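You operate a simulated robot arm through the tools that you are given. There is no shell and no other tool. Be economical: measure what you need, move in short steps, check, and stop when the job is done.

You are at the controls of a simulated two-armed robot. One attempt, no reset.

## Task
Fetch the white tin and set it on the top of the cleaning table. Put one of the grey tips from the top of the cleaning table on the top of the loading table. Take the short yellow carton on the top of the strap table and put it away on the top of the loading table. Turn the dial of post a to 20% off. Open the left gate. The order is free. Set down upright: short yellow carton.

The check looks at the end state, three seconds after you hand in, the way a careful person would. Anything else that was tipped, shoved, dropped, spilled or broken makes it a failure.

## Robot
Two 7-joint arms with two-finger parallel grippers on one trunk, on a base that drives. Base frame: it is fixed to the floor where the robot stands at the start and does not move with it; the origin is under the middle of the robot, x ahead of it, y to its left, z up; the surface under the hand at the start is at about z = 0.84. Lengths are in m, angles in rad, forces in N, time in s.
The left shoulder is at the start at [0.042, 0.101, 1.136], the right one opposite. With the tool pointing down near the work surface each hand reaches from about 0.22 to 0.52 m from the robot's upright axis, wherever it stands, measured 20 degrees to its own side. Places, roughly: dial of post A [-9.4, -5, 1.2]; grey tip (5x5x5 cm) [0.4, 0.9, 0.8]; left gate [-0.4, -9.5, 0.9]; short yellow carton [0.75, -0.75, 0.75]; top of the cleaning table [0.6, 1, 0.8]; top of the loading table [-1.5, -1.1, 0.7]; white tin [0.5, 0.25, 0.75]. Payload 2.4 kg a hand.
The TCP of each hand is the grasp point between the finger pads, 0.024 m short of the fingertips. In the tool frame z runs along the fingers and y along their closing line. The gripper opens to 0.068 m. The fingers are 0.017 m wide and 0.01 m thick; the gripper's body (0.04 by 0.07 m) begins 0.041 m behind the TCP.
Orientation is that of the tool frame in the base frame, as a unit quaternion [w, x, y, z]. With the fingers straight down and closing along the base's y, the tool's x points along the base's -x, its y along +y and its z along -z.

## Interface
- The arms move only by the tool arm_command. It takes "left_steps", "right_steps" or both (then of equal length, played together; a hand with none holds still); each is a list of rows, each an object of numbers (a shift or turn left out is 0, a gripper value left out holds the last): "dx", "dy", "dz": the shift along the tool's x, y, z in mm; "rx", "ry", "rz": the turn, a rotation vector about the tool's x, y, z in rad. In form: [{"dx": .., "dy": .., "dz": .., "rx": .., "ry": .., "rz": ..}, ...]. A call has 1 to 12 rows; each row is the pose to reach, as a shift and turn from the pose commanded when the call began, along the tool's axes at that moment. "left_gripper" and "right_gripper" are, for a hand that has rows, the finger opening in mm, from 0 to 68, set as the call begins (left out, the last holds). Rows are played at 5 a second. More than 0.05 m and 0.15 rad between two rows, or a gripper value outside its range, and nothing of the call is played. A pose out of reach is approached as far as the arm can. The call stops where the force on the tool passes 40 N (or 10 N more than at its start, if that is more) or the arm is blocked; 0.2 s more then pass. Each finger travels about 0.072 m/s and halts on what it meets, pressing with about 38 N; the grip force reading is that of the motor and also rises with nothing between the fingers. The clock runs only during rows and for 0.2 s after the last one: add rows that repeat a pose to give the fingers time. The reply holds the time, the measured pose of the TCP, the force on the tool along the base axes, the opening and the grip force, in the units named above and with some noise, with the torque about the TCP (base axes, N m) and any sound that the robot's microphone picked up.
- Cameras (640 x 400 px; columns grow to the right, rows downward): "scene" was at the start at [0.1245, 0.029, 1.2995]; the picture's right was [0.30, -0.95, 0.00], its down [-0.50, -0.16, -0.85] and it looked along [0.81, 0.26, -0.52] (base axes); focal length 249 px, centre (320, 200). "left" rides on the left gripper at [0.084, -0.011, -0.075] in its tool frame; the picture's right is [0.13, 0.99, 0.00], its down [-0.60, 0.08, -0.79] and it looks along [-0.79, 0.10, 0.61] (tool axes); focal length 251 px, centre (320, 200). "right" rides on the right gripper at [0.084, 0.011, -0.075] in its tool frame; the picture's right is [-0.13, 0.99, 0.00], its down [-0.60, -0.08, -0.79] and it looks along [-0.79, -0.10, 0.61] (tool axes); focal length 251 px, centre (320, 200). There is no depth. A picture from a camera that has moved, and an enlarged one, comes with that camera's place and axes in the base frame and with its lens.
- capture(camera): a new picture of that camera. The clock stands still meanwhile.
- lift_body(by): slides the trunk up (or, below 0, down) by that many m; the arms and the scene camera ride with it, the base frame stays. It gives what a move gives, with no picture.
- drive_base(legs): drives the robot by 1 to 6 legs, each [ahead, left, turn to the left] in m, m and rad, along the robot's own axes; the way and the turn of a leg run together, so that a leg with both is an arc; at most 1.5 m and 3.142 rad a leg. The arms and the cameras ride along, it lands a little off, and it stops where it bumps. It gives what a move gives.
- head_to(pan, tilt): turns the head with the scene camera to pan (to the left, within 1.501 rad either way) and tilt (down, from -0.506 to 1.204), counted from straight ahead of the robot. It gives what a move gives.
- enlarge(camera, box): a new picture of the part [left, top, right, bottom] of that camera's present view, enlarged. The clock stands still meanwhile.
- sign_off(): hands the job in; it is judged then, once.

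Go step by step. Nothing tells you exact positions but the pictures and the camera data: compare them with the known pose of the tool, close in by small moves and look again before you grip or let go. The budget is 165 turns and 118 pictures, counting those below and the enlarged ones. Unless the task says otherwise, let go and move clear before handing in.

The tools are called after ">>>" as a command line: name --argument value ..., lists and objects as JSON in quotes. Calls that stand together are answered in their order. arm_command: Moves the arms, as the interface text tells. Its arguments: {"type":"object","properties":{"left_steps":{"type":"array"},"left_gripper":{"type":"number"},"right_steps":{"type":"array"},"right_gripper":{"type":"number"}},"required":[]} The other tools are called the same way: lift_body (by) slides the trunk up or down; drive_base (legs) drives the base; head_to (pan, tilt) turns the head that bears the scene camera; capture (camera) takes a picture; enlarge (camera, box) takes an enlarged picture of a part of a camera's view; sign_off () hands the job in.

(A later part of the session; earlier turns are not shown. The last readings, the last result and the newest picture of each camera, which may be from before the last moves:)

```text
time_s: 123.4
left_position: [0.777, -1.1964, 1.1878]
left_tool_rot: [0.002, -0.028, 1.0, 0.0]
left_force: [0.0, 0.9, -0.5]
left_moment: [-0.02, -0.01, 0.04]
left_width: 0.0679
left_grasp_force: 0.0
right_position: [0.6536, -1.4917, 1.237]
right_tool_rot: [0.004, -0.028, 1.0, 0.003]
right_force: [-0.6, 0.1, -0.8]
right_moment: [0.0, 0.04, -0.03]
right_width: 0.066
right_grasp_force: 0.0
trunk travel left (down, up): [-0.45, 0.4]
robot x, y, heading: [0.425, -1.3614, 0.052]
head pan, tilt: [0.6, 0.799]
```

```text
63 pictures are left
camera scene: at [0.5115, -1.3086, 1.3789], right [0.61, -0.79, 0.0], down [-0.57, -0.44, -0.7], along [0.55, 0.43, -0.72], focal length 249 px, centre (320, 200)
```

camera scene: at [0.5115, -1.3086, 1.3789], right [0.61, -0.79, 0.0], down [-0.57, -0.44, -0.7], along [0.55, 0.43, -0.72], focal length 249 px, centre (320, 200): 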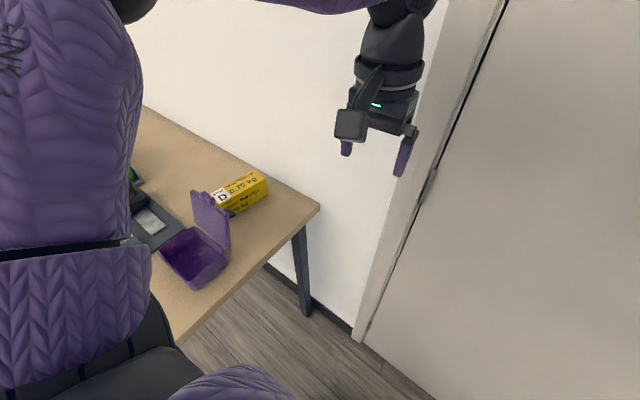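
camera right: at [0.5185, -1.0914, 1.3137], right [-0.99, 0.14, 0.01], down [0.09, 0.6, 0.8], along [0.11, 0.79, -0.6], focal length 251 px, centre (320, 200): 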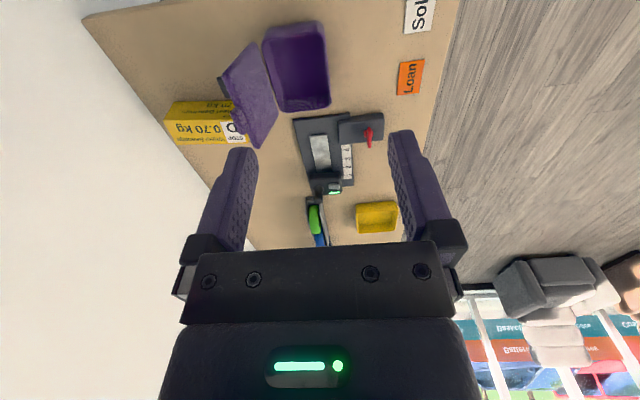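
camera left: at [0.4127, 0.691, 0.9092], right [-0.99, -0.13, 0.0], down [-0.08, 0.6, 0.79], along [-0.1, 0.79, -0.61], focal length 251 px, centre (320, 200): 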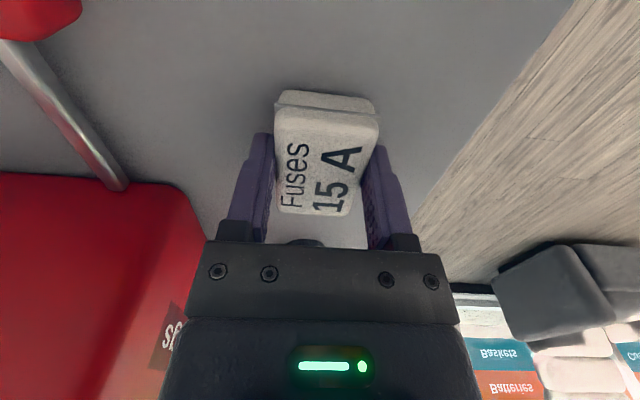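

In this stance I can see the carton well. I'll turn the left wrist so the closed fingers and camera face +y, then move in beside the table end.

>>> arm_command --left_gripper 0 --left_steps '[{"dx": 10, "rz": -0.14}, {"dx": 20, "rz": -0.28}, {"dx": 30, "rz": -0.42}, {"dx": 40, "rz": -0.56}, {"dx": 40, "rz": -0.7}, {"dx": 40, "rz": -0.84}, {"dx": 40, "rz": -0.98}, {"dx": 40, "rz": -1.12}, {"dx": 40, "rz": -1.26}, {"dx": 40, "rz": -1.4}, {"dx": 40, "rz": -1.54}, {"dx": 40, "rz": -1.6}]'

>>> drive_base --legs '[[0.07, 0.08, 0], [0, 0.075, 0]]'

>>> capture --camera "scene"

>>> capture --camera "left"

```text
time_s: 126.0
left_position: [0.7337, -1.1987, 1.1875]
left_tool_rot: [-0.001, 0.738, -0.675, 0.002]
left_force: [0.8, 0.0, -0.4]
left_moment: [-0.05, 0.0, 0.03]
left_width: 0.0
left_grasp_force: 23.3
right_position: [0.6527, -1.4925, 1.2373]
right_tool_rot: [0.003, -0.028, 1.0, 0.003]
right_force: [-0.4, 0.4, -0.4]
right_moment: [0.0, 0.01, 0.01]
right_width: 0.0658
right_grasp_force: 0.1
trunk travel left (down, up): [-0.45, 0.4]
robot x, y, heading: [0.4243, -1.3607, 0.054]
head pan, tilt: [0.6, 0.799]
```

```text
time_s: 127.8
left_position: [0.7947, -1.0383, 1.188]
left_tool_rot: [0.0, 0.737, -0.676, 0.003]
left_force: [-0.3, 0.9, -0.2]
left_moment: [-0.03, -0.04, -0.03]
left_width: 0.0
left_grasp_force: 23.4
right_position: [0.7128, -1.3313, 1.2374]
right_tool_rot: [0.003, -0.028, 1.0, 0.002]
right_force: [0.3, 0.8, 0.7]
right_moment: [-0.03, -0.01, 0.02]
right_width: 0.0657
right_grasp_force: 0.1
trunk travel left (down, up): [-0.45, 0.4]
robot x, y, heading: [0.4818, -1.2001, 0.054]
head pan, tilt: [0.6, 0.799]
```

```text
62 pictures are left
camera scene: at [0.5718, -1.1484, 1.3789], right [0.61, -0.79, 0.0], down [-0.57, -0.44, -0.7], along [0.55, 0.43, -0.72], focal length 249 px, centre (320, 200)
```

scene: 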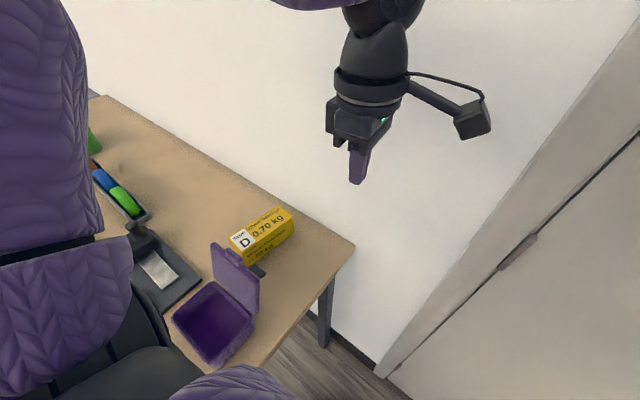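

```text
61 pictures are left
camera left: at [0.8121, -1.1214, 1.2635], right [-0.98, -0.21, 0.0], down [-0.13, 0.6, 0.79], along [-0.17, 0.77, -0.61], focal length 251 px, centre (320, 200)
```

left: 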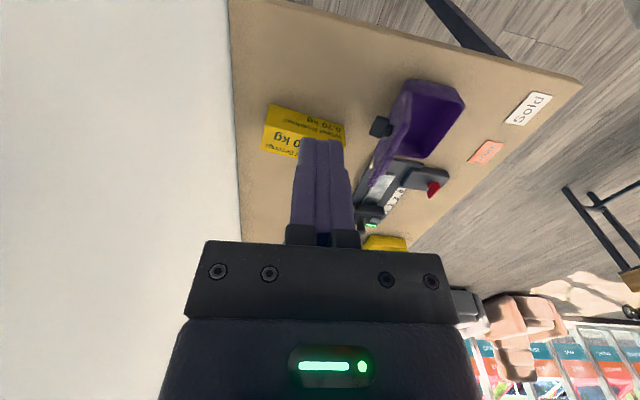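

I'm beside the table end without a bump. I'll move the closed fingers in front of the carton's wall-side end, staying above it first.

>>> arm_command --left_steps '[{"dx": -40, "dy": -15, "dz": 20}, {"dx": -80, "dy": -30, "dz": 40}, {"dx": -115, "dy": -45, "dz": 60}, {"dx": -148, "dy": -58, "dz": 80}, {"dx": -148, "dy": -58, "dz": 120}, {"dx": -148, "dy": -58, "dz": 160}, {"dx": -148, "dy": -58, "dz": 200}, {"dx": -148, "dy": -58, "dz": 200}]'

>>> capture --camera "left"

>>> capture --camera "scene"

```text
time_s: 129.6
left_position: [0.8427, -0.8867, 0.9885]
left_tool_rot: [-0.002, 0.737, -0.676, 0.001]
left_force: [0.2, -0.5, 0.1]
left_moment: [-0.02, -0.02, -0.01]
left_width: 0.0
left_grasp_force: 23.6
right_position: [0.7146, -1.3318, 1.2369]
right_tool_rot: [0.004, -0.028, 1.0, 0.003]
right_force: [0.1, 0.2, 0.0]
right_moment: [0.05, 0.0, 0.02]
right_width: 0.0659
right_grasp_force: 0.0
trunk travel left (down, up): [-0.45, 0.4]
robot x, y, heading: [0.4847, -1.2027, 0.058]
head pan, tilt: [0.6, 0.799]
```

```text
60 pictures are left
camera left: at [0.8591, -0.9692, 1.0632], right [-0.98, -0.21, -0.01], down [-0.13, 0.6, 0.79], along [-0.17, 0.77, -0.61], focal length 251 px, centre (320, 200)
```

left: 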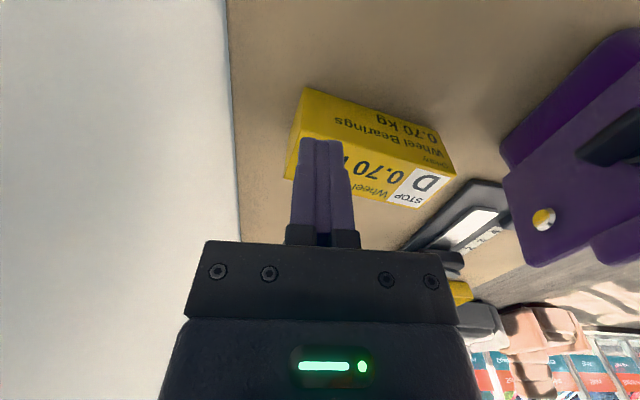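

```text
59 pictures are left
camera scene: at [0.5719, -1.1494, 1.379], right [0.61, -0.79, 0.0], down [-0.57, -0.44, -0.7], along [0.55, 0.43, -0.72], focal length 249 px, centre (320, 200)
```

scene: 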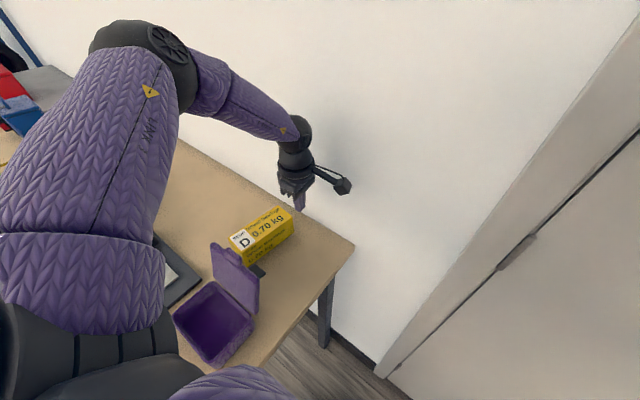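

>>> arm_command --left_steps '[{"dy": 12, "dz": 30}, {"dy": 12, "dz": 65}, {"dy": 12, "dz": 95}, {"dy": 12, "dz": 106}, {"dy": 12, "dz": 106}]'

>>> capture --camera "left"

```text
time_s: 130.8
left_position: [0.8141, -0.8893, 0.9303]
left_tool_rot: [-0.001, 0.737, -0.676, 0.003]
left_force: [-0.7, 0.2, -0.1]
left_moment: [0.04, 0.01, 0.0]
left_width: 0.0
left_grasp_force: 23.3
left hand out of reach, approached as far as the arm can: row 2, 3, 4, 5
right_position: [0.7138, -1.3326, 1.238]
right_tool_rot: [0.003, -0.028, 1.0, 0.003]
right_force: [-0.4, -0.4, -0.2]
right_moment: [0.03, 0.02, 0.02]
right_width: 0.0659
right_grasp_force: 0.0
trunk travel left (down, up): [-0.45, 0.4]
robot x, y, heading: [0.4783, -1.2036, 0.054]
head pan, tilt: [0.6, 0.799]
```

```text
58 pictures are left
camera left: at [0.8308, -0.9722, 1.0057], right [-0.98, -0.21, -0.01], down [-0.13, 0.6, 0.79], along [-0.17, 0.77, -0.61], focal length 251 px, centre (320, 200)
```

left: 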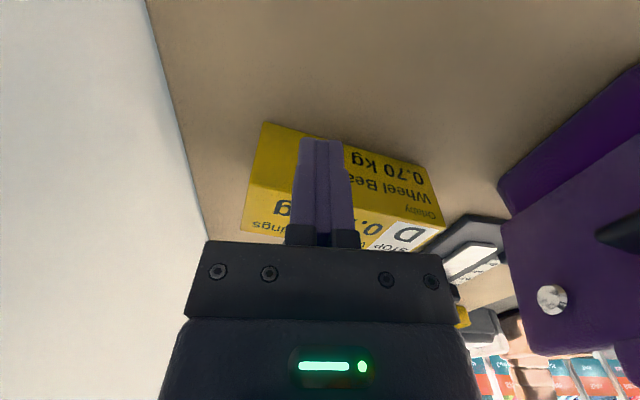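

The hand reached its low limit. I'll raise it 20 mm, shift it +x, and drop the trunk 0.07, keeping the upper arm above the lid.

>>> arm_command --left_steps '[{"dy": -15, "dz": -20}, {"dy": -22, "dz": -20}, {"dy": -22, "dz": -20}]'

>>> lift_body --by -0.07

>>> capture --camera "scene"

>>> capture --camera "left"

```text
time_s: 131.6
left_position: [0.8356, -0.8858, 0.9501]
left_tool_rot: [-0.001, 0.737, -0.676, 0.002]
left_force: [-0.8, 0.1, 0.2]
left_moment: [0.05, -0.02, 0.0]
left_width: 0.0001
left_grasp_force: 24.1
right_position: [0.7137, -1.3327, 1.2373]
right_tool_rot: [0.004, -0.03, 1.0, 0.003]
right_force: [-0.6, -0.6, 0.3]
right_moment: [-0.01, 0.01, -0.01]
right_width: 0.0663
right_grasp_force: 0.0
trunk travel left (down, up): [-0.45, 0.4]
robot x, y, heading: [0.4854, -1.2034, 0.059]
head pan, tilt: [0.6, 0.799]
```

```text
time_s: 132.7
left_position: [0.8344, -0.8872, 0.8801]
left_tool_rot: [-0.001, 0.736, -0.677, 0.002]
left_force: [0.0, -0.1, -0.2]
left_moment: [-0.02, 0.03, -0.01]
left_width: 0.0003
left_grasp_force: 23.1
right_position: [0.714, -1.3333, 1.1655]
right_tool_rot: [0.004, -0.029, 1.0, 0.003]
right_force: [1.0, -1.1, 0.8]
right_moment: [0.0, 0.01, -0.03]
right_width: 0.0661
right_grasp_force: 0.0
trunk travel left (down, up): [-0.38, 0.47]
robot x, y, heading: [0.4854, -1.1995, 0.056]
head pan, tilt: [0.6, 0.799]
```

```text
57 pictures are left
camera scene: at [0.581, -1.1489, 1.3086], right [0.61, -0.79, 0.0], down [-0.57, -0.44, -0.7], along [0.55, 0.43, -0.72], focal length 249 px, centre (320, 200)
```

scene: 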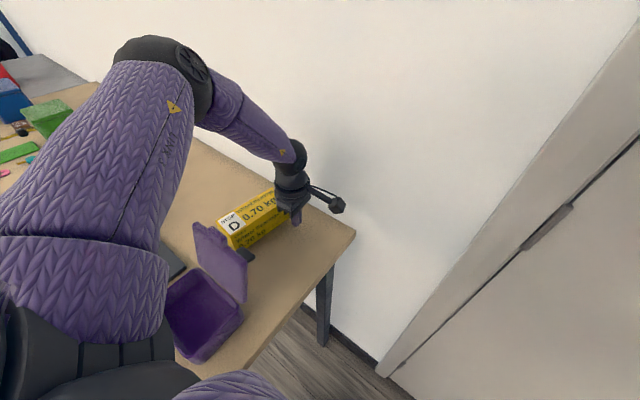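

```text
56 pictures are left
camera left: at [0.8521, -0.9696, 0.9558], right [-0.98, -0.21, -0.01], down [-0.13, 0.6, 0.79], along [-0.17, 0.77, -0.61], focal length 251 px, centre (320, 200)
```

left: 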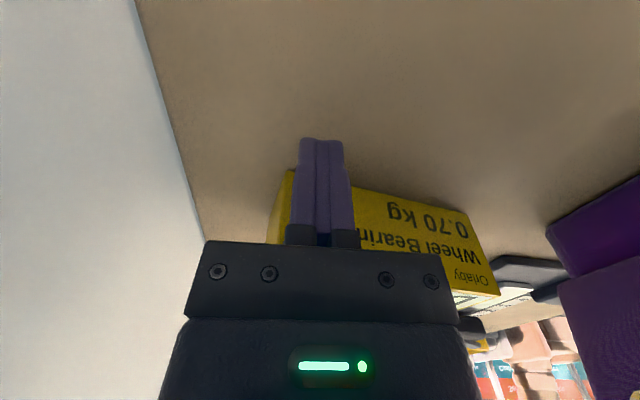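

The fingers stand in front of the carton's wall-side end. I push toward +y, carefully.

>>> arm_command --left_steps '[{"dx": -20, "dy": -2}, {"dx": -40, "dy": -3}, {"dx": -55, "dy": -5}, {"dx": -68, "dy": -6}, {"dx": -80, "dy": -7}, {"dx": -80, "dy": -7}]'

>>> capture --camera "left"

>>> capture --camera "scene"

```text
time_s: 134.1
left_position: [0.8335, -0.8063, 0.8847]
left_tool_rot: [-0.002, 0.737, -0.676, 0.003]
left_force: [-0.9, 0.1, 0.3]
left_moment: [0.04, 0.01, -0.01]
left_width: 0.0
left_grasp_force: 23.7
left hand out of reach, approached as far as the arm can: row 5, 6
right_position: [0.7147, -1.3322, 1.1677]
right_tool_rot: [0.004, -0.029, 1.0, 0.003]
right_force: [0.2, 0.7, -0.6]
right_moment: [0.0, -0.01, -0.01]
right_width: 0.0659
right_grasp_force: 0.1
trunk travel left (down, up): [-0.38, 0.47]
robot x, y, heading: [0.4836, -1.2047, 0.056]
head pan, tilt: [0.6, 0.799]
```

```text
55 pictures are left
camera left: at [0.8502, -0.8892, 0.9598], right [-0.98, -0.21, -0.01], down [-0.13, 0.59, 0.79], along [-0.17, 0.78, -0.61], focal length 251 px, centre (320, 200)
```

left: 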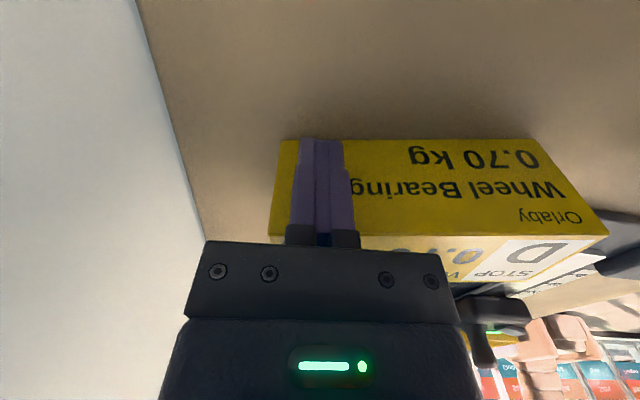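

```text
54 pictures are left
camera scene: at [0.5811, -1.1488, 1.3085], right [0.61, -0.79, 0.0], down [-0.57, -0.44, -0.7], along [0.55, 0.43, -0.72], focal length 249 px, centre (320, 200)
```

scene: 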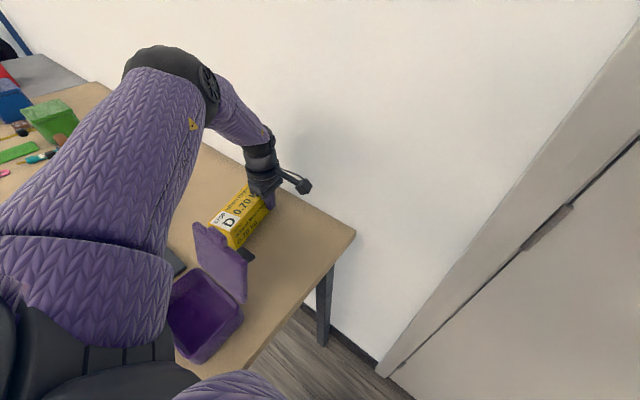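

The carton has turned about 20°. I'll lower the trunk a bit for reach and push a little further.

>>> arm_command --left_steps '[{"dx": 10, "dz": 0}, {"dx": 10, "dz": -30}, {"dx": 10, "dz": -55}, {"dx": 10, "dz": -55}]'

>>> lift_body --by -0.05

>>> arm_command --left_steps '[{"dx": -15, "dy": -4}, {"dx": -30, "dy": -7}, {"dx": -45, "dy": -7}, {"dx": -45, "dy": -7}]'

>>> capture --camera "scene"

>>> capture --camera "left"

```text
time_s: 135.1
left_position: [0.8331, -0.8159, 0.94]
left_tool_rot: [-0.003, 0.737, -0.676, 0.001]
left_force: [0.1, 0.1, -0.3]
left_moment: [-0.01, 0.04, 0.02]
left_width: 0.0
left_grasp_force: 24.0
right_position: [0.714, -1.3315, 1.166]
right_tool_rot: [0.004, -0.029, 1.0, 0.003]
right_force: [-0.1, 0.2, 0.3]
right_moment: [0.0, 0.02, 0.0]
right_width: 0.0661
right_grasp_force: 0.1
trunk travel left (down, up): [-0.38, 0.47]
robot x, y, heading: [0.4852, -1.1995, 0.063]
head pan, tilt: [0.6, 0.799]
```

```text
time_s: 136.0
left_position: [0.834, -0.8166, 0.8892]
left_tool_rot: [-0.002, 0.736, -0.677, 0.002]
left_force: [0.2, -0.6, -0.5]
left_moment: [0.01, -0.02, 0.04]
left_width: 0.0
left_grasp_force: 24.2
right_position: [0.7128, -1.3312, 1.1184]
right_tool_rot: [0.004, -0.029, 1.0, 0.003]
right_force: [-0.5, -0.3, -0.1]
right_moment: [0.01, 0.0, 0.03]
right_width: 0.066
right_grasp_force: 0.0
trunk travel left (down, up): [-0.33, 0.52]
robot x, y, heading: [0.4811, -1.2027, 0.058]
head pan, tilt: [0.6, 0.799]
```

```text
time_s: 137.0
left_position: [0.8377, -0.772, 0.8905]
left_tool_rot: [-0.001, 0.736, -0.676, 0.002]
left_force: [1.2, -2.2, 0.1]
left_moment: [-0.01, 0.02, 0.04]
left_width: 0.0
left_grasp_force: 23.5
right_position: [0.7142, -1.3312, 1.1173]
right_tool_rot: [0.004, -0.029, 1.0, 0.003]
right_force: [0.5, -0.1, 0.0]
right_moment: [0.01, 0.0, 0.01]
right_width: 0.0657
right_grasp_force: 0.1
trunk travel left (down, up): [-0.33, 0.52]
robot x, y, heading: [0.4819, -1.1997, 0.056]
head pan, tilt: [0.6, 0.799]
```

```text
53 pictures are left
camera scene: at [0.5897, -1.1486, 1.2581], right [0.61, -0.79, 0.0], down [-0.57, -0.44, -0.7], along [0.55, 0.43, -0.72], focal length 249 px, centre (320, 200)
```

scene: 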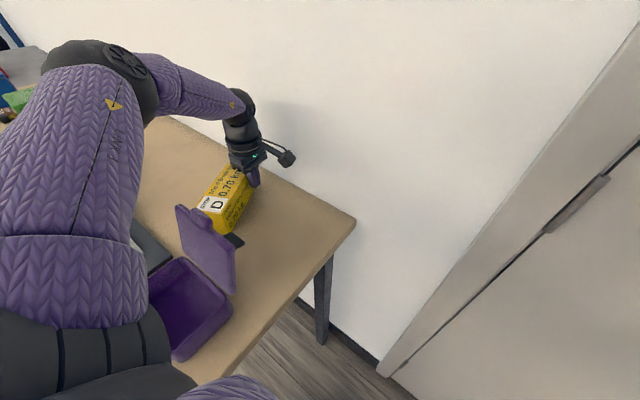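

```text
52 pictures are left
camera left: at [0.8538, -0.8543, 0.9654], right [-0.98, -0.21, 0.0], down [-0.13, 0.6, 0.79], along [-0.17, 0.77, -0.61], focal length 251 px, centre (320, 200)
```

left: 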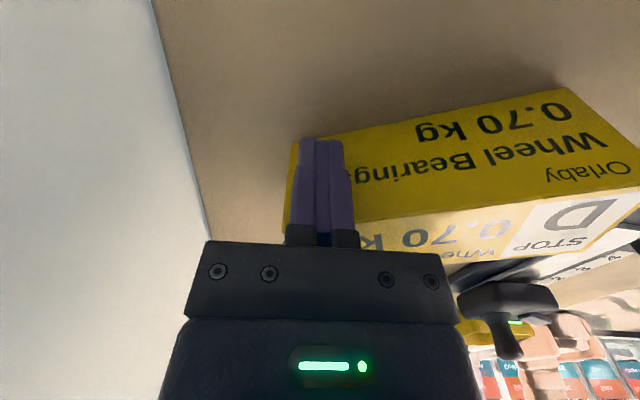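

The carton has turned about 30°. I'll lift the hand clear and measure its new pose.

>>> arm_command --left_steps '[{"dx": 15, "dz": 0}, {"dx": 25, "dz": -40}, {"dx": 40, "dz": -80}, {"dx": 60, "dz": -120}, {"dx": 80, "dz": -150}, {"dx": 80, "dz": -150}]'

>>> capture --camera "left"

>>> enlarge --camera "scene" --box '[140, 140, 300, 240]'

```text
time_s: 138.4
left_position: [0.8431, -0.8515, 1.0404]
left_tool_rot: [-0.002, 0.737, -0.676, 0.001]
left_force: [0.3, 0.0, 0.3]
left_moment: [-0.03, 0.0, 0.01]
left_width: 0.0001
left_grasp_force: 23.8
right_position: [0.7136, -1.3322, 1.1174]
right_tool_rot: [0.003, -0.029, 1.0, 0.002]
right_force: [-0.3, -0.4, -0.8]
right_moment: [-0.02, -0.02, -0.02]
right_width: 0.0661
right_grasp_force: 0.1
trunk travel left (down, up): [-0.33, 0.52]
robot x, y, heading: [0.4822, -1.2067, 0.061]
head pan, tilt: [0.6, 0.799]
```

```text
51 pictures are left
camera left: at [0.8599, -0.934, 1.116], right [-0.98, -0.21, 0.0], down [-0.13, 0.6, 0.79], along [-0.17, 0.77, -0.61], focal length 251 px, centre (320, 200)
```

left: 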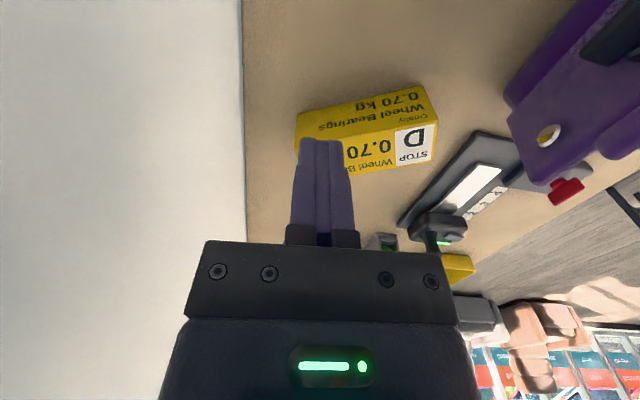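

```text
4.00 times, centred on (220, 190) of scene
camera zoom: at [0.5895, -1.1484, 1.2581], right [0.61, -0.79, 0.0], down [-0.57, -0.44, -0.7], along [0.55, 0.43, -0.72], focal length 998 px, centre (720, 240)
```

zoom: 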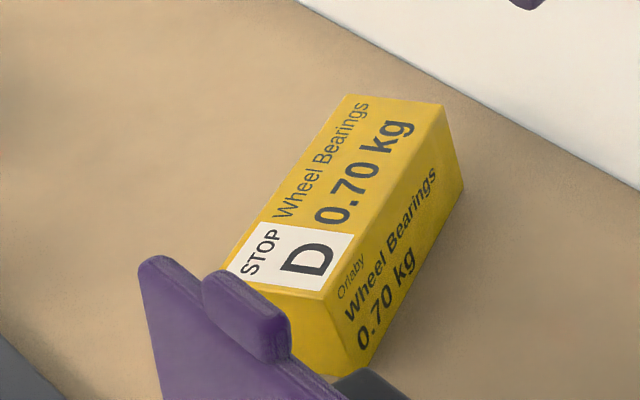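

The carton is now centred near (0.77, −0.747) at about 25°. I'll turn the wrist to close across it and move above, watching for reach limits.

>>> arm_command --left_gripper 68 --left_steps '[{"dx": -10, "dy": 7, "rz": 0.14}, {"dx": -20, "dy": 14, "rz": 0.28}, {"dx": -35, "dy": 21, "rz": 0.42}, {"dx": -50, "dy": 28, "rz": 0.56}, {"dx": -60, "dy": 35, "rz": 0.7}, {"dx": -70, "dy": 42, "rz": 0.84}, {"dx": -80, "dy": 50, "rz": 0.98}, {"dx": -90, "dy": 57, "rz": 1.12}, {"dx": -106, "dy": 64, "rz": 1.2}, {"dx": -106, "dy": 64, "rz": 1.2}]'

>>> capture --camera "left"

```text
time_s: 140.6
left_position: [0.7705, -0.7504, 1.0388]
left_tool_rot: [0.002, -0.225, 0.974, -0.002]
left_force: [-0.6, -0.4, 0.5]
left_moment: [-0.01, 0.02, -0.03]
left_width: 0.0682
left_grasp_force: 0.1
right_position: [0.7141, -1.3312, 1.1163]
right_tool_rot: [0.004, -0.029, 1.0, 0.002]
right_force: [-0.6, 0.2, 0.7]
right_moment: [-0.02, 0.01, -0.05]
right_width: 0.0662
right_grasp_force: 0.1
trunk travel left (down, up): [-0.33, 0.52]
robot x, y, heading: [0.4826, -1.2056, 0.06]
head pan, tilt: [0.6, 0.799]
```

```text
49 pictures are left
camera left: at [0.6977, -0.7976, 1.1144], right [-0.55, 0.83, 0.0], down [0.5, 0.34, 0.8], along [0.66, 0.44, -0.61], focal length 251 px, centre (320, 200)
```

left: 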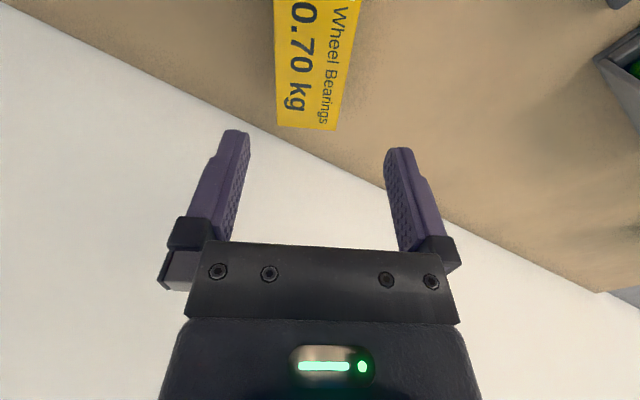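

No reach limits were flagged. The carton's angle is about 28°, its width about 62 mm, and its centre about (0.779, −0.752). I'll fine-align and come down to just above it.

>>> arm_command --left_steps '[{"dx": -4, "dy": -3, "dz": 30, "rz": -0.02}, {"dx": -7, "dy": -5, "dz": 60, "rz": -0.035}, {"dx": -7, "dy": -5, "dz": 90, "rz": -0.035}, {"dx": -7, "dy": -5, "dz": 90, "rz": -0.035}]'

>>> capture --camera "left"

>>> enlarge --camera "scene" --box '[140, 110, 300, 210]'

```text
time_s: 141.6
left_position: [0.7779, -0.7512, 0.9475]
left_tool_rot: [0.002, -0.244, 0.97, -0.001]
left_force: [-2.0, -0.1, 0.8]
left_moment: [-0.01, 0.01, 0.0]
left_width: 0.0679
left_grasp_force: 0.1
right_position: [0.7137, -1.3324, 1.1168]
right_tool_rot: [0.004, -0.029, 1.0, 0.003]
right_force: [0.1, -0.6, -0.7]
right_moment: [0.0, 0.0, -0.01]
right_width: 0.0661
right_grasp_force: 0.0
trunk travel left (down, up): [-0.33, 0.52]
robot x, y, heading: [0.4822, -1.2017, 0.061]
head pan, tilt: [0.6, 0.799]
```

```text
48 pictures are left
camera left: at [0.7081, -0.801, 1.0238], right [-0.58, 0.81, 0.0], down [0.49, 0.36, 0.8], along [0.65, 0.46, -0.61], focal length 251 px, centre (320, 200)
```

left: 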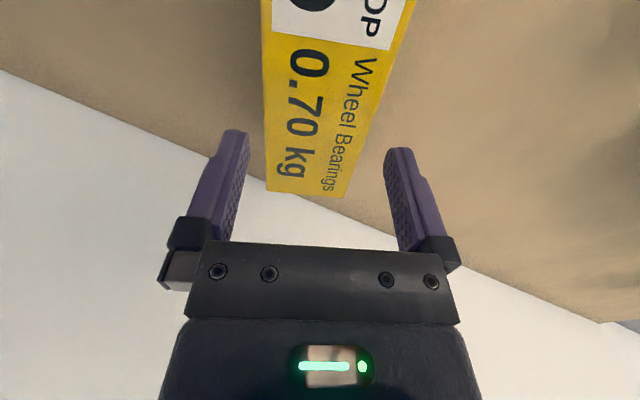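

```text
4.00 times, centred on (220, 160) of scene
camera zoom: at [0.5895, -1.1483, 1.2581], right [0.61, -0.79, 0.0], down [-0.57, -0.44, -0.7], along [0.55, 0.43, -0.72], focal length 998 px, centre (720, 360)
```

zoom: 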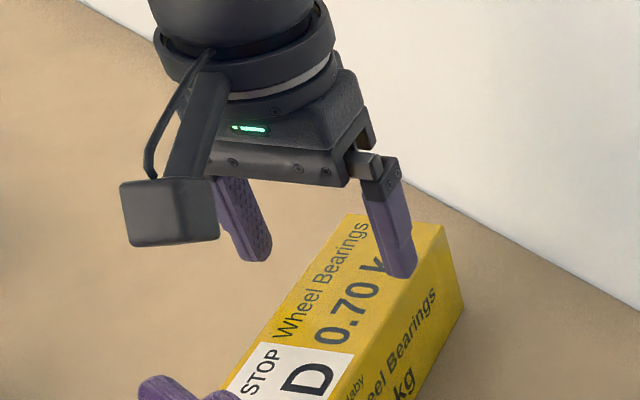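

The fit is consistent with a top at about 0.905 and a width of about 58 mm, so there is about 5 mm clearance per side. Next I descend over it.

>>> arm_command --left_steps '[{"dx": 6, "dy": -2, "dz": 15}, {"dx": 6, "dy": -2, "dz": 30}, {"dx": 6, "dy": -2, "dz": 48}, {"dx": 6, "dy": -2, "dz": 62}, {"dx": 6, "dy": -2, "dz": 72}, {"dx": 6, "dy": -2, "dz": 72}]'

>>> capture --camera "left"

>>> enlarge --camera "scene" --box '[140, 110, 300, 210]'

```text
time_s: 143.0
left_position: [0.7743, -0.7557, 0.8771]
left_tool_rot: [0.002, -0.244, 0.97, -0.001]
left_force: [0.3, 0.3, -0.6]
left_moment: [-0.01, -0.05, -0.02]
left_width: 0.0679
left_grasp_force: 0.0
right_position: [0.7134, -1.3333, 1.1169]
right_tool_rot: [0.004, -0.029, 1.0, 0.003]
right_force: [0.1, 0.6, 0.9]
right_moment: [0.01, 0.01, -0.01]
right_width: 0.0663
right_grasp_force: 0.1
trunk travel left (down, up): [-0.33, 0.52]
robot x, y, heading: [0.483, -1.1996, 0.061]
head pan, tilt: [0.6, 0.799]
```

```text
46 pictures are left
camera left: at [0.7046, -0.8059, 0.9516], right [-0.58, 0.81, 0.0], down [0.49, 0.36, 0.8], along [0.65, 0.46, -0.61], focal length 251 px, centre (320, 200)
```

left: 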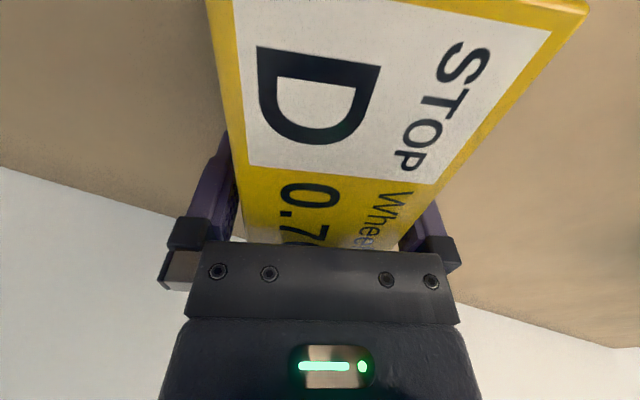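

```text
4.00 times, centred on (220, 160) of scene
camera zoom: at [0.5895, -1.1484, 1.2581], right [0.61, -0.79, 0.0], down [-0.57, -0.44, -0.7], along [0.55, 0.43, -0.72], focal length 998 px, centre (720, 360)
```

zoom: 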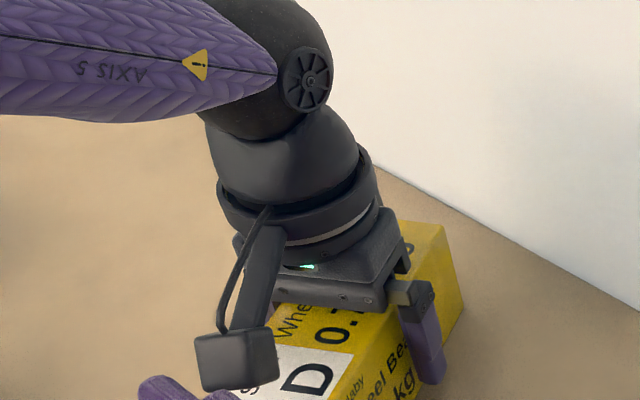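

The fingers straddle the carton cleanly. I'll grip it and lift a little.

>>> arm_command --left_gripper 40 --left_steps '[{"dz": 0}, {"dz": 0}, {"dz": 0}, {"dz": 0}]'

>>> arm_command --left_steps '[{"dz": -15}, {"dz": -30}, {"dz": -60}, {"dz": -90}, {"dz": -110}, {"dz": -110}]'

>>> capture --camera "scene"

```text
time_s: 144.0
left_position: [0.7741, -0.7566, 0.877]
left_tool_rot: [0.002, -0.244, 0.97, -0.001]
left_force: [-1.3, 1.7, -0.5]
left_moment: [0.21, 0.12, -0.06]
left_width: 0.0605
left_grasp_force: 37.6
right_position: [0.7127, -1.3317, 1.1166]
right_tool_rot: [0.003, -0.03, 1.0, 0.002]
right_force: [-0.1, -0.1, 0.1]
right_moment: [0.01, 0.0, -0.02]
right_width: 0.0662
right_grasp_force: 0.0
trunk travel left (down, up): [-0.33, 0.52]
robot x, y, heading: [0.481, -1.2014, 0.059]
head pan, tilt: [0.6, 0.799]
```

```text
time_s: 145.4
left_position: [0.7745, -0.7552, 0.9864]
left_tool_rot: [0.003, -0.243, 0.97, -0.002]
left_force: [0.1, 1.1, -6.7]
left_moment: [0.02, 0.02, 0.01]
left_width: 0.06
left_grasp_force: 38.4
right_position: [0.7128, -1.3325, 1.1157]
right_tool_rot: [0.002, -0.029, 1.0, 0.001]
right_force: [0.5, 0.4, 0.6]
right_moment: [-0.01, 0.01, 0.02]
right_width: 0.0661
right_grasp_force: 0.0
trunk travel left (down, up): [-0.33, 0.52]
robot x, y, heading: [0.4828, -1.2024, 0.059]
head pan, tilt: [0.6, 0.799]
```

```text
44 pictures are left
camera scene: at [0.5898, -1.1479, 1.258], right [0.61, -0.79, 0.0], down [-0.57, -0.44, -0.7], along [0.55, 0.43, -0.72], focal length 249 px, centre (320, 200)
```

scene: 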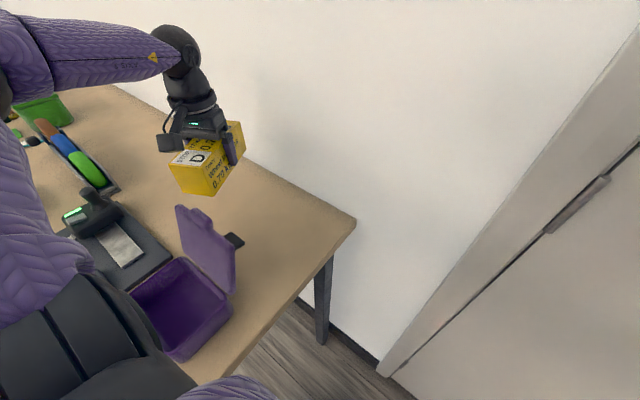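

The carton is held level at the right weight. I'll raise the trunk, slip out of the gap, and drive toward the loading table.

>>> lift_body --by 0.2

>>> drive_base --legs '[[0, -0.2, 0], [-1.0, 0, -0.06]]'

>>> arm_command --left_steps '[{"rz": -0.14}, {"rz": -0.28}, {"rz": -0.42}, {"rz": -0.56}, {"rz": -0.7}, {"rz": -0.84}, {"rz": -0.98}, {"rz": -1.12}, {"rz": -1.14}]'

```text
time_s: 147.6
left_position: [0.7753, -0.7566, 1.1866]
left_tool_rot: [0.002, -0.244, 0.97, -0.001]
left_force: [0.3, 0.3, -7.1]
left_moment: [0.01, -0.02, 0.02]
left_width: 0.06
left_grasp_force: 38.1
right_position: [0.7143, -1.3318, 1.3172]
right_tool_rot: [0.003, -0.03, 1.0, 0.002]
right_force: [1.0, -0.2, 0.1]
right_moment: [0.0, 0.03, -0.01]
right_width: 0.0661
right_grasp_force: 0.1
trunk travel left (down, up): [-0.53, 0.32]
robot x, y, heading: [0.4829, -1.2076, 0.058]
head pan, tilt: [0.6, 0.799]
```

```text
time_s: 153.9
left_position: [-0.1844, -1.0012, 1.188]
left_tool_rot: [0.002, -0.214, 0.977, -0.001]
left_force: [0.4, 0.0, -6.7]
left_moment: [0.0, 0.0, 0.01]
left_width: 0.0599
left_grasp_force: 37.8
right_position: [-0.2824, -1.5711, 1.3162]
right_tool_rot: [0.004, 0.003, 1.0, 0.002]
right_force: [-0.2, -0.3, 0.2]
right_moment: [0.0, -0.06, 0.03]
right_width: 0.066
right_grasp_force: 0.1
trunk travel left (down, up): [-0.53, 0.32]
robot x, y, heading: [-0.5026, -1.4272, -0.004]
head pan, tilt: [0.6, 0.799]
```

```text
time_s: 155.9
left_position: [-0.1852, -1.0012, 1.1866]
left_tool_rot: [0.002, -0.707, 0.707, -0.002]
left_force: [-0.2, 0.0, -6.9]
left_moment: [0.0, 0.01, 0.03]
left_width: 0.0599
left_grasp_force: 37.8
right_position: [-0.2815, -1.5724, 1.3181]
right_tool_rot: [0.003, 0.003, 1.0, 0.002]
right_force: [0.2, 0.1, -0.8]
right_moment: [0.03, 0.04, 0.0]
right_width: 0.0662
right_grasp_force: 0.1
trunk travel left (down, up): [-0.53, 0.32]
robot x, y, heading: [-0.5004, -1.4251, -0.009]
head pan, tilt: [0.6, 0.799]
```

>>> arm_command --left_steps '[{"dx": 41, "dy": -7}, {"dx": 82, "dy": -14}, {"dx": 123, "dy": -21}, {"dx": 164, "dy": -28}, {"dx": 205, "dy": -35}, {"dx": 245, "dy": -43}, {"dx": 245, "dy": -43}]'

>>> drive_base --legs '[[0, 0, 3.14], [0.28, -0.22, 0]]'

>>> head_to --pan 0.2 --tilt 0.75

>>> capture --camera "scene"

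```text
time_s: 157.5
left_position: [-0.1426, -1.2469, 1.1869]
left_tool_rot: [-0.001, 0.707, -0.707, 0.001]
left_force: [-0.3, 0.5, -7.2]
left_moment: [0.01, 0.02, 0.01]
left_width: 0.06
left_grasp_force: 38.0
right_position: [-0.2818, -1.5711, 1.3171]
right_tool_rot: [0.004, 0.003, 1.0, 0.002]
right_force: [-0.4, 0.6, -0.3]
right_moment: [0.03, 0.01, -0.02]
right_width: 0.0661
right_grasp_force: 0.1
trunk travel left (down, up): [-0.53, 0.32]
robot x, y, heading: [-0.5036, -1.4252, -0.008]
head pan, tilt: [0.6, 0.799]
```

```text
time_s: 167.2
left_position: [-1.145, -1.3709, 1.1862]
left_tool_rot: [-0.001, 0.715, 0.699, -0.001]
left_force: [0.2, 0.1, -7.1]
left_moment: [-0.02, -0.02, 0.02]
left_width: 0.0603
left_grasp_force: 38.0
right_position: [-0.9992, -1.0477, 1.3162]
right_tool_rot: [0.003, 1.0, -0.014, -0.001]
right_force: [0.1, 0.1, -0.1]
right_moment: [-0.02, -0.01, 0.01]
right_width: 0.0662
right_grasp_force: 0.0
trunk travel left (down, up): [-0.53, 0.32]
robot x, y, heading: [-0.7813, -1.1963, 3.116]
head pan, tilt: [0.6, 0.799]
```

```text
time_s: 168.0
left_position: [-1.1447, -1.3719, 1.1882]
left_tool_rot: [-0.003, 0.715, 0.699, -0.001]
left_force: [0.2, 0.7, -6.7]
left_moment: [-0.04, 0.0, -0.02]
left_width: 0.0599
left_grasp_force: 38.3
right_position: [-0.9963, -1.0488, 1.3167]
right_tool_rot: [0.002, 1.0, -0.014, -0.003]
right_force: [-0.7, 0.3, -0.1]
right_moment: [-0.02, -0.01, -0.02]
right_width: 0.0658
right_grasp_force: 0.0
trunk travel left (down, up): [-0.53, 0.32]
robot x, y, heading: [-0.7757, -1.1979, 3.116]
head pan, tilt: [0.201, 0.75]
```

```text
43 pictures are left
camera scene: at [-0.8795, -1.2097, 1.4632], right [-0.17, 0.98, 0.0], down [0.67, 0.12, -0.73], along [-0.72, -0.13, -0.68], focal length 249 px, centre (320, 200)
```

scene: 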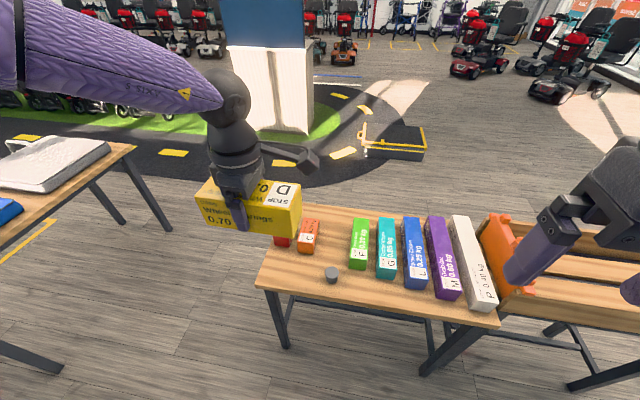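

>>> drive_base --legs '[[0.13, 0.005, 0.025]]'

>>> lift_body --by -0.36

>>> capture --camera "scene"

>>> capture --camera "left"

```text
time_s: 169.3
left_position: [-1.2703, -1.3843, 1.1866]
left_tool_rot: [-0.002, 0.707, 0.707, -0.001]
left_force: [-1.2, -0.3, -6.6]
left_moment: [-0.03, -0.03, -0.02]
left_width: 0.06
left_grasp_force: 38.0
right_position: [-1.1333, -1.0575, 1.3163]
right_tool_rot: [0.001, 1.0, -0.002, -0.002]
right_force: [0.2, 0.7, 0.7]
right_moment: [-0.04, -0.04, 0.03]
right_width: 0.0661
right_grasp_force: 0.0
trunk travel left (down, up): [-0.53, 0.32]
robot x, y, heading: [-0.9079, -1.202, 3.132]
head pan, tilt: [0.201, 0.75]
```

```text
time_s: 172.8
left_position: [-1.2707, -1.3837, 0.8266]
left_tool_rot: [-0.002, 0.706, 0.708, -0.002]
left_force: [-0.2, 0.3, -6.7]
left_moment: [0.0, -0.03, 0.01]
left_width: 0.0598
left_grasp_force: 38.1
right_position: [-1.1308, -1.0572, 0.9574]
right_tool_rot: [0.001, 1.0, -0.001, -0.003]
right_force: [-0.8, -0.9, 0.8]
right_moment: [-0.03, 0.04, -0.02]
right_width: 0.0659
right_grasp_force: 0.1
trunk travel left (down, up): [-0.17, 0.68]
robot x, y, heading: [-0.9084, -1.2013, 3.144]
head pan, tilt: [0.201, 0.75]
```

```text
42 pictures are left
camera scene: at [-1.0713, -1.2151, 1.0994], right [-0.2, 0.98, 0.0], down [0.67, 0.14, -0.73], along [-0.72, -0.14, -0.68], focal length 249 px, centre (320, 200)
```

scene: 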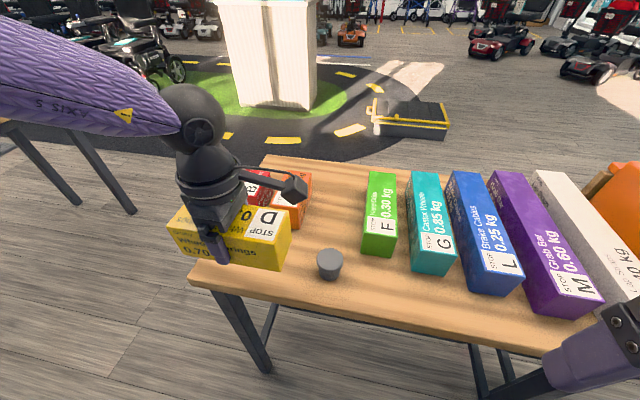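

```text
41 pictures are left
camera left: at [-1.2811, -1.3, 0.9023], right [0.99, 0.13, 0.0], down [0.08, -0.6, 0.79], along [0.1, -0.79, -0.61], focal length 251 px, centre (320, 200)
```

left: 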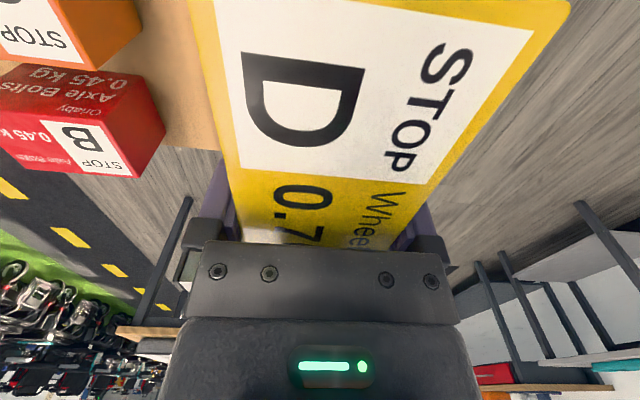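

The spot between the tip and the table's left edge fits. I'll bring the carton forward and lower it.

>>> arm_command --left_steps '[{"dy": -23}, {"dy": -45}, {"dy": -45, "dz": 25}, {"dy": -45, "dz": 50}, {"dy": -45, "dz": 75}, {"dy": -45, "dz": 84}, {"dy": -45, "dz": 84}]'

>>> capture --camera "scene"

```text
time_s: 174.4
left_position: [-1.3157, -1.382, 0.7419]
left_tool_rot: [-0.002, 0.707, 0.707, -0.001]
left_force: [0.1, 0.5, -6.3]
left_moment: [0.02, -0.01, -0.01]
left_width: 0.0599
left_grasp_force: 38.4
right_position: [-1.1309, -1.0582, 0.9577]
right_tool_rot: [0.002, 1.0, -0.002, -0.002]
right_force: [0.2, 0.3, -0.2]
right_moment: [0.0, 0.0, -0.01]
right_width: 0.066
right_grasp_force: 0.0
trunk travel left (down, up): [-0.17, 0.68]
robot x, y, heading: [-0.9076, -1.199, 3.136]
head pan, tilt: [0.201, 0.75]
```

```text
40 pictures are left
camera scene: at [-1.0714, -1.2152, 1.0993], right [-0.2, 0.98, 0.0], down [0.67, 0.14, -0.73], along [-0.72, -0.14, -0.68], focal length 249 px, centre (320, 200)
```

scene: 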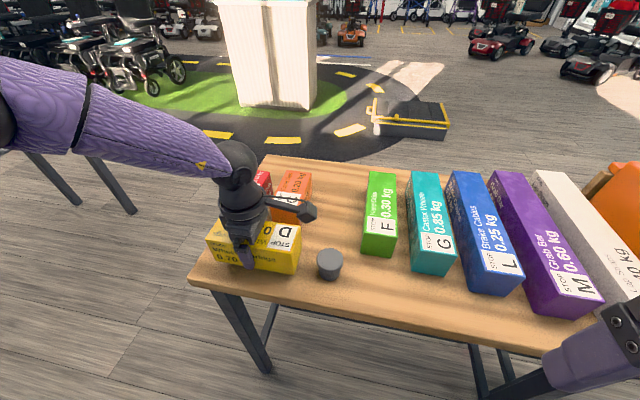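

Position is good. I'll lower in small steps until contact.

>>> arm_command --left_steps '[{"dz": 3}, {"dz": 6}, {"dz": 9}, {"dz": 12}, {"dz": 15}, {"dz": 18}, {"dz": 21}, {"dz": 24}]'

>>> enlarge --camera "scene" --box '[190, 180, 350, 280]'

```text
time_s: 176.2
left_position: [-1.3144, -1.3816, 0.7204]
left_tool_rot: [-0.004, 0.706, 0.708, -0.002]
left_force: [-3.2, -1.9, 38.0]
left_moment: [0.17, -1.25, 0.04]
left_width: 0.06
left_grasp_force: 38.0
right_position: [-1.1304, -1.0552, 0.9572]
right_tool_rot: [0.002, 1.0, -0.002, -0.004]
right_force: [0.1, -0.3, -0.2]
right_moment: [0.0, -0.03, -0.04]
right_width: 0.0661
right_grasp_force: 0.1
trunk travel left (down, up): [-0.17, 0.68]
robot x, y, heading: [-0.906, -1.2013, 3.139]
head pan, tilt: [0.201, 0.75]
```

```text
4.00 times, centred on (270, 230) of scene
camera zoom: at [-1.0692, -1.2142, 1.1], right [-0.2, 0.98, 0.0], down [0.67, 0.13, -0.73], along [-0.72, -0.15, -0.68], focal length 998 px, centre (520, 80)
```

zoom: 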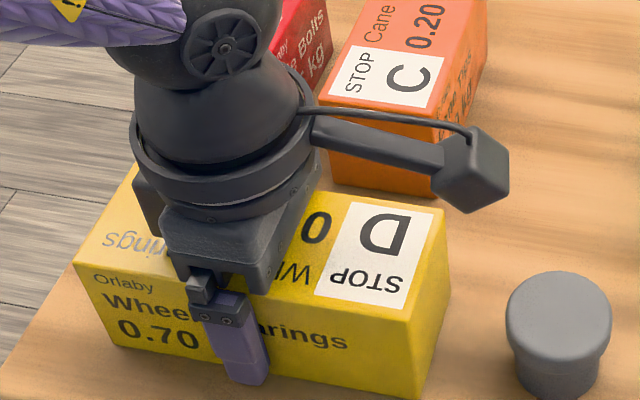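

The carton rests on the table. I'll ease off the press, then open and lift straight up.

>>> arm_command --left_steps '[{"dz": -2}, {"dz": -3}, {"dz": -3}]'

>>> arm_command --left_gripper 68 --left_steps '[{"dz": 0}, {"dz": 0}, {"dz": 0}, {"dz": 0}]'

>>> arm_command --left_steps '[{"dz": -15}, {"dz": -35}, {"dz": -60}, {"dz": -90}, {"dz": -120}, {"dz": -150, "dy": 20}, {"dz": -150, "dy": 50}, {"dz": -150, "dy": 50}]'

>>> capture --camera "scene"

```text
time_s: 177.0
left_position: [-1.3136, -1.3829, 0.7205]
left_tool_rot: [0.0, 0.707, 0.707, -0.001]
left_force: [0.1, 2.0, -3.6]
left_moment: [0.39, 0.15, -0.07]
left_width: 0.0597
left_grasp_force: 38.1
right_position: [-1.1309, -1.0558, 0.9563]
right_tool_rot: [0.002, 1.0, -0.001, -0.004]
right_force: [0.1, -0.8, 0.9]
right_moment: [0.0, -0.02, -0.01]
right_width: 0.0659
right_grasp_force: 0.1
trunk travel left (down, up): [-0.17, 0.68]
robot x, y, heading: [-0.9107, -1.2008, 3.138]
head pan, tilt: [0.201, 0.75]
```

```text
time_s: 178.0
left_position: [-1.3138, -1.3835, 0.7222]
left_tool_rot: [-0.001, 0.706, 0.708, -0.003]
left_force: [0.4, 0.0, -0.4]
left_moment: [0.01, -0.01, 0.03]
left_width: 0.0678
left_grasp_force: 0.1
right_position: [-1.1309, -1.0565, 0.9572]
right_tool_rot: [0.002, 1.0, -0.002, -0.004]
right_force: [0.0, 0.4, 0.1]
right_moment: [0.01, 0.04, 0.0]
right_width: 0.0662
right_grasp_force: 0.1
trunk travel left (down, up): [-0.17, 0.68]
robot x, y, heading: [-0.9062, -1.1977, 3.142]
head pan, tilt: [0.201, 0.75]
```

```text
time_s: 179.8
left_position: [-1.2642, -1.3839, 0.8721]
left_tool_rot: [-0.002, 0.706, 0.708, -0.002]
left_force: [0.5, 0.4, -0.2]
left_moment: [0.0, 0.0, 0.02]
left_width: 0.0681
left_grasp_force: 0.1
right_position: [-1.131, -1.0575, 0.9569]
right_tool_rot: [0.002, 1.0, -0.002, -0.004]
right_force: [0.2, 0.2, -0.1]
right_moment: [0.03, 0.0, -0.02]
right_width: 0.0659
right_grasp_force: 0.0
trunk travel left (down, up): [-0.17, 0.68]
robot x, y, heading: [-0.9058, -1.1998, 3.14]
head pan, tilt: [0.201, 0.75]
```

```text
38 pictures are left
camera scene: at [-1.0709, -1.215, 1.0994], right [-0.2, 0.98, 0.0], down [0.67, 0.13, -0.73], along [-0.72, -0.14, -0.68], focal length 249 px, centre (320, 200)
```

scene: 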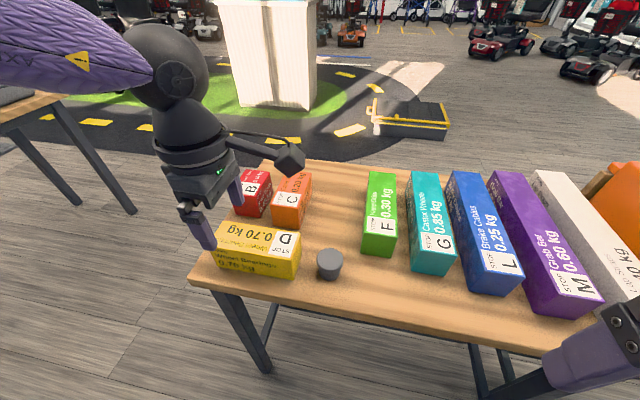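

The carton is upright on the loading table and nothing else moved. Next is the gate: I'll raise the trunk, unwind the wrist, back off, turn to face −y and look down the aisle.

>>> lift_body --by 0.2

>>> drive_base --legs '[[-0.55, 0, 0], [0, 0, 1.571]]'

>>> arm_command --left_steps '[{"rz": 0.14}, {"rz": 0.28}, {"rz": 0.42}, {"rz": 0.56}, {"rz": 0.7}, {"rz": 0.84}, {"rz": 0.98}, {"rz": 1.12}, {"rz": 1.26}, {"rz": 1.4}, {"rz": 1.54}, {"rz": 1.57}]'

>>> head_to --pan 0.0 --tilt 0.2

>>> capture --camera "scene"

```text
time_s: 182.0
left_position: [-1.266, -1.384, 1.0705]
left_tool_rot: [-0.001, 0.707, 0.708, -0.002]
left_force: [0.0, -0.6, -0.2]
left_moment: [0.02, 0.01, 0.0]
left_width: 0.0682
left_grasp_force: 0.0
right_position: [-1.1306, -1.057, 1.157]
right_tool_rot: [0.002, 1.0, -0.002, -0.002]
right_force: [-0.4, 0.5, -0.2]
right_moment: [0.0, -0.02, -0.01]
right_width: 0.0661
right_grasp_force: 0.0
trunk travel left (down, up): [-0.37, 0.48]
robot x, y, heading: [-0.9119, -1.2031, 3.13]
head pan, tilt: [0.201, 0.75]
```

```text
time_s: 188.9
left_position: [-0.1781, -1.5582, 1.0719]
left_tool_rot: [-0.001, 0.002, 1.0, -0.003]
left_force: [0.0, -0.4, -0.2]
left_moment: [-0.02, 0.01, 0.01]
left_width: 0.0679
left_grasp_force: 0.0
right_position: [-0.5035, -1.4216, 1.1562]
right_tool_rot: [0.005, 0.71, 0.704, -0.001]
right_force: [0.1, -0.1, -0.7]
right_moment: [0.03, 0.03, 0.0]
right_width: 0.0658
right_grasp_force: 0.0
trunk travel left (down, up): [-0.37, 0.48]
robot x, y, heading: [-0.3607, -1.2015, -1.586]
head pan, tilt: [0.201, 0.75]
```

```text
time_s: 191.6
left_position: [-0.1773, -1.5577, 1.0708]
left_tool_rot: [0.001, 0.709, 0.705, -0.003]
left_force: [0.2, 0.4, 1.0]
left_moment: [-0.01, -0.04, 0.0]
left_width: 0.0683
left_grasp_force: 0.0
right_position: [-0.5036, -1.422, 1.1571]
right_tool_rot: [0.004, 0.71, 0.704, -0.001]
right_force: [0.8, -0.7, -0.2]
right_moment: [-0.01, 0.02, -0.02]
right_width: 0.0663
right_grasp_force: 0.1
trunk travel left (down, up): [-0.37, 0.48]
robot x, y, heading: [-0.3581, -1.2013, -1.573]
head pan, tilt: [0.201, 0.75]
```

```text
time_s: 192.5
left_position: [-0.1758, -1.5575, 1.072]
left_tool_rot: [0.001, 0.708, 0.706, -0.002]
left_force: [-0.7, 0.3, -0.5]
left_moment: [0.0, -0.01, -0.01]
left_width: 0.068
left_grasp_force: 0.1
right_position: [-0.5028, -1.4223, 1.1569]
right_tool_rot: [0.004, 0.71, 0.704, -0.001]
right_force: [0.4, -0.4, 0.0]
right_moment: [0.0, 0.01, -0.01]
right_width: 0.0657
right_grasp_force: 0.0
trunk travel left (down, up): [-0.37, 0.48]
robot x, y, heading: [-0.3621, -1.2029, -1.58]
head pan, tilt: [0.0, 0.201]
```

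```text
37 pictures are left
camera scene: at [-0.3598, -1.3287, 1.352], right [-1.0, 0.01, 0.0], down [0.0, 0.2, -0.98], along [-0.01, -0.98, -0.2], focal length 249 px, centre (320, 200)
```

scene: 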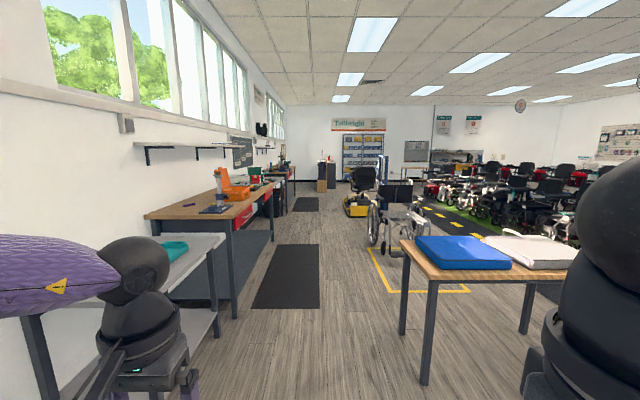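

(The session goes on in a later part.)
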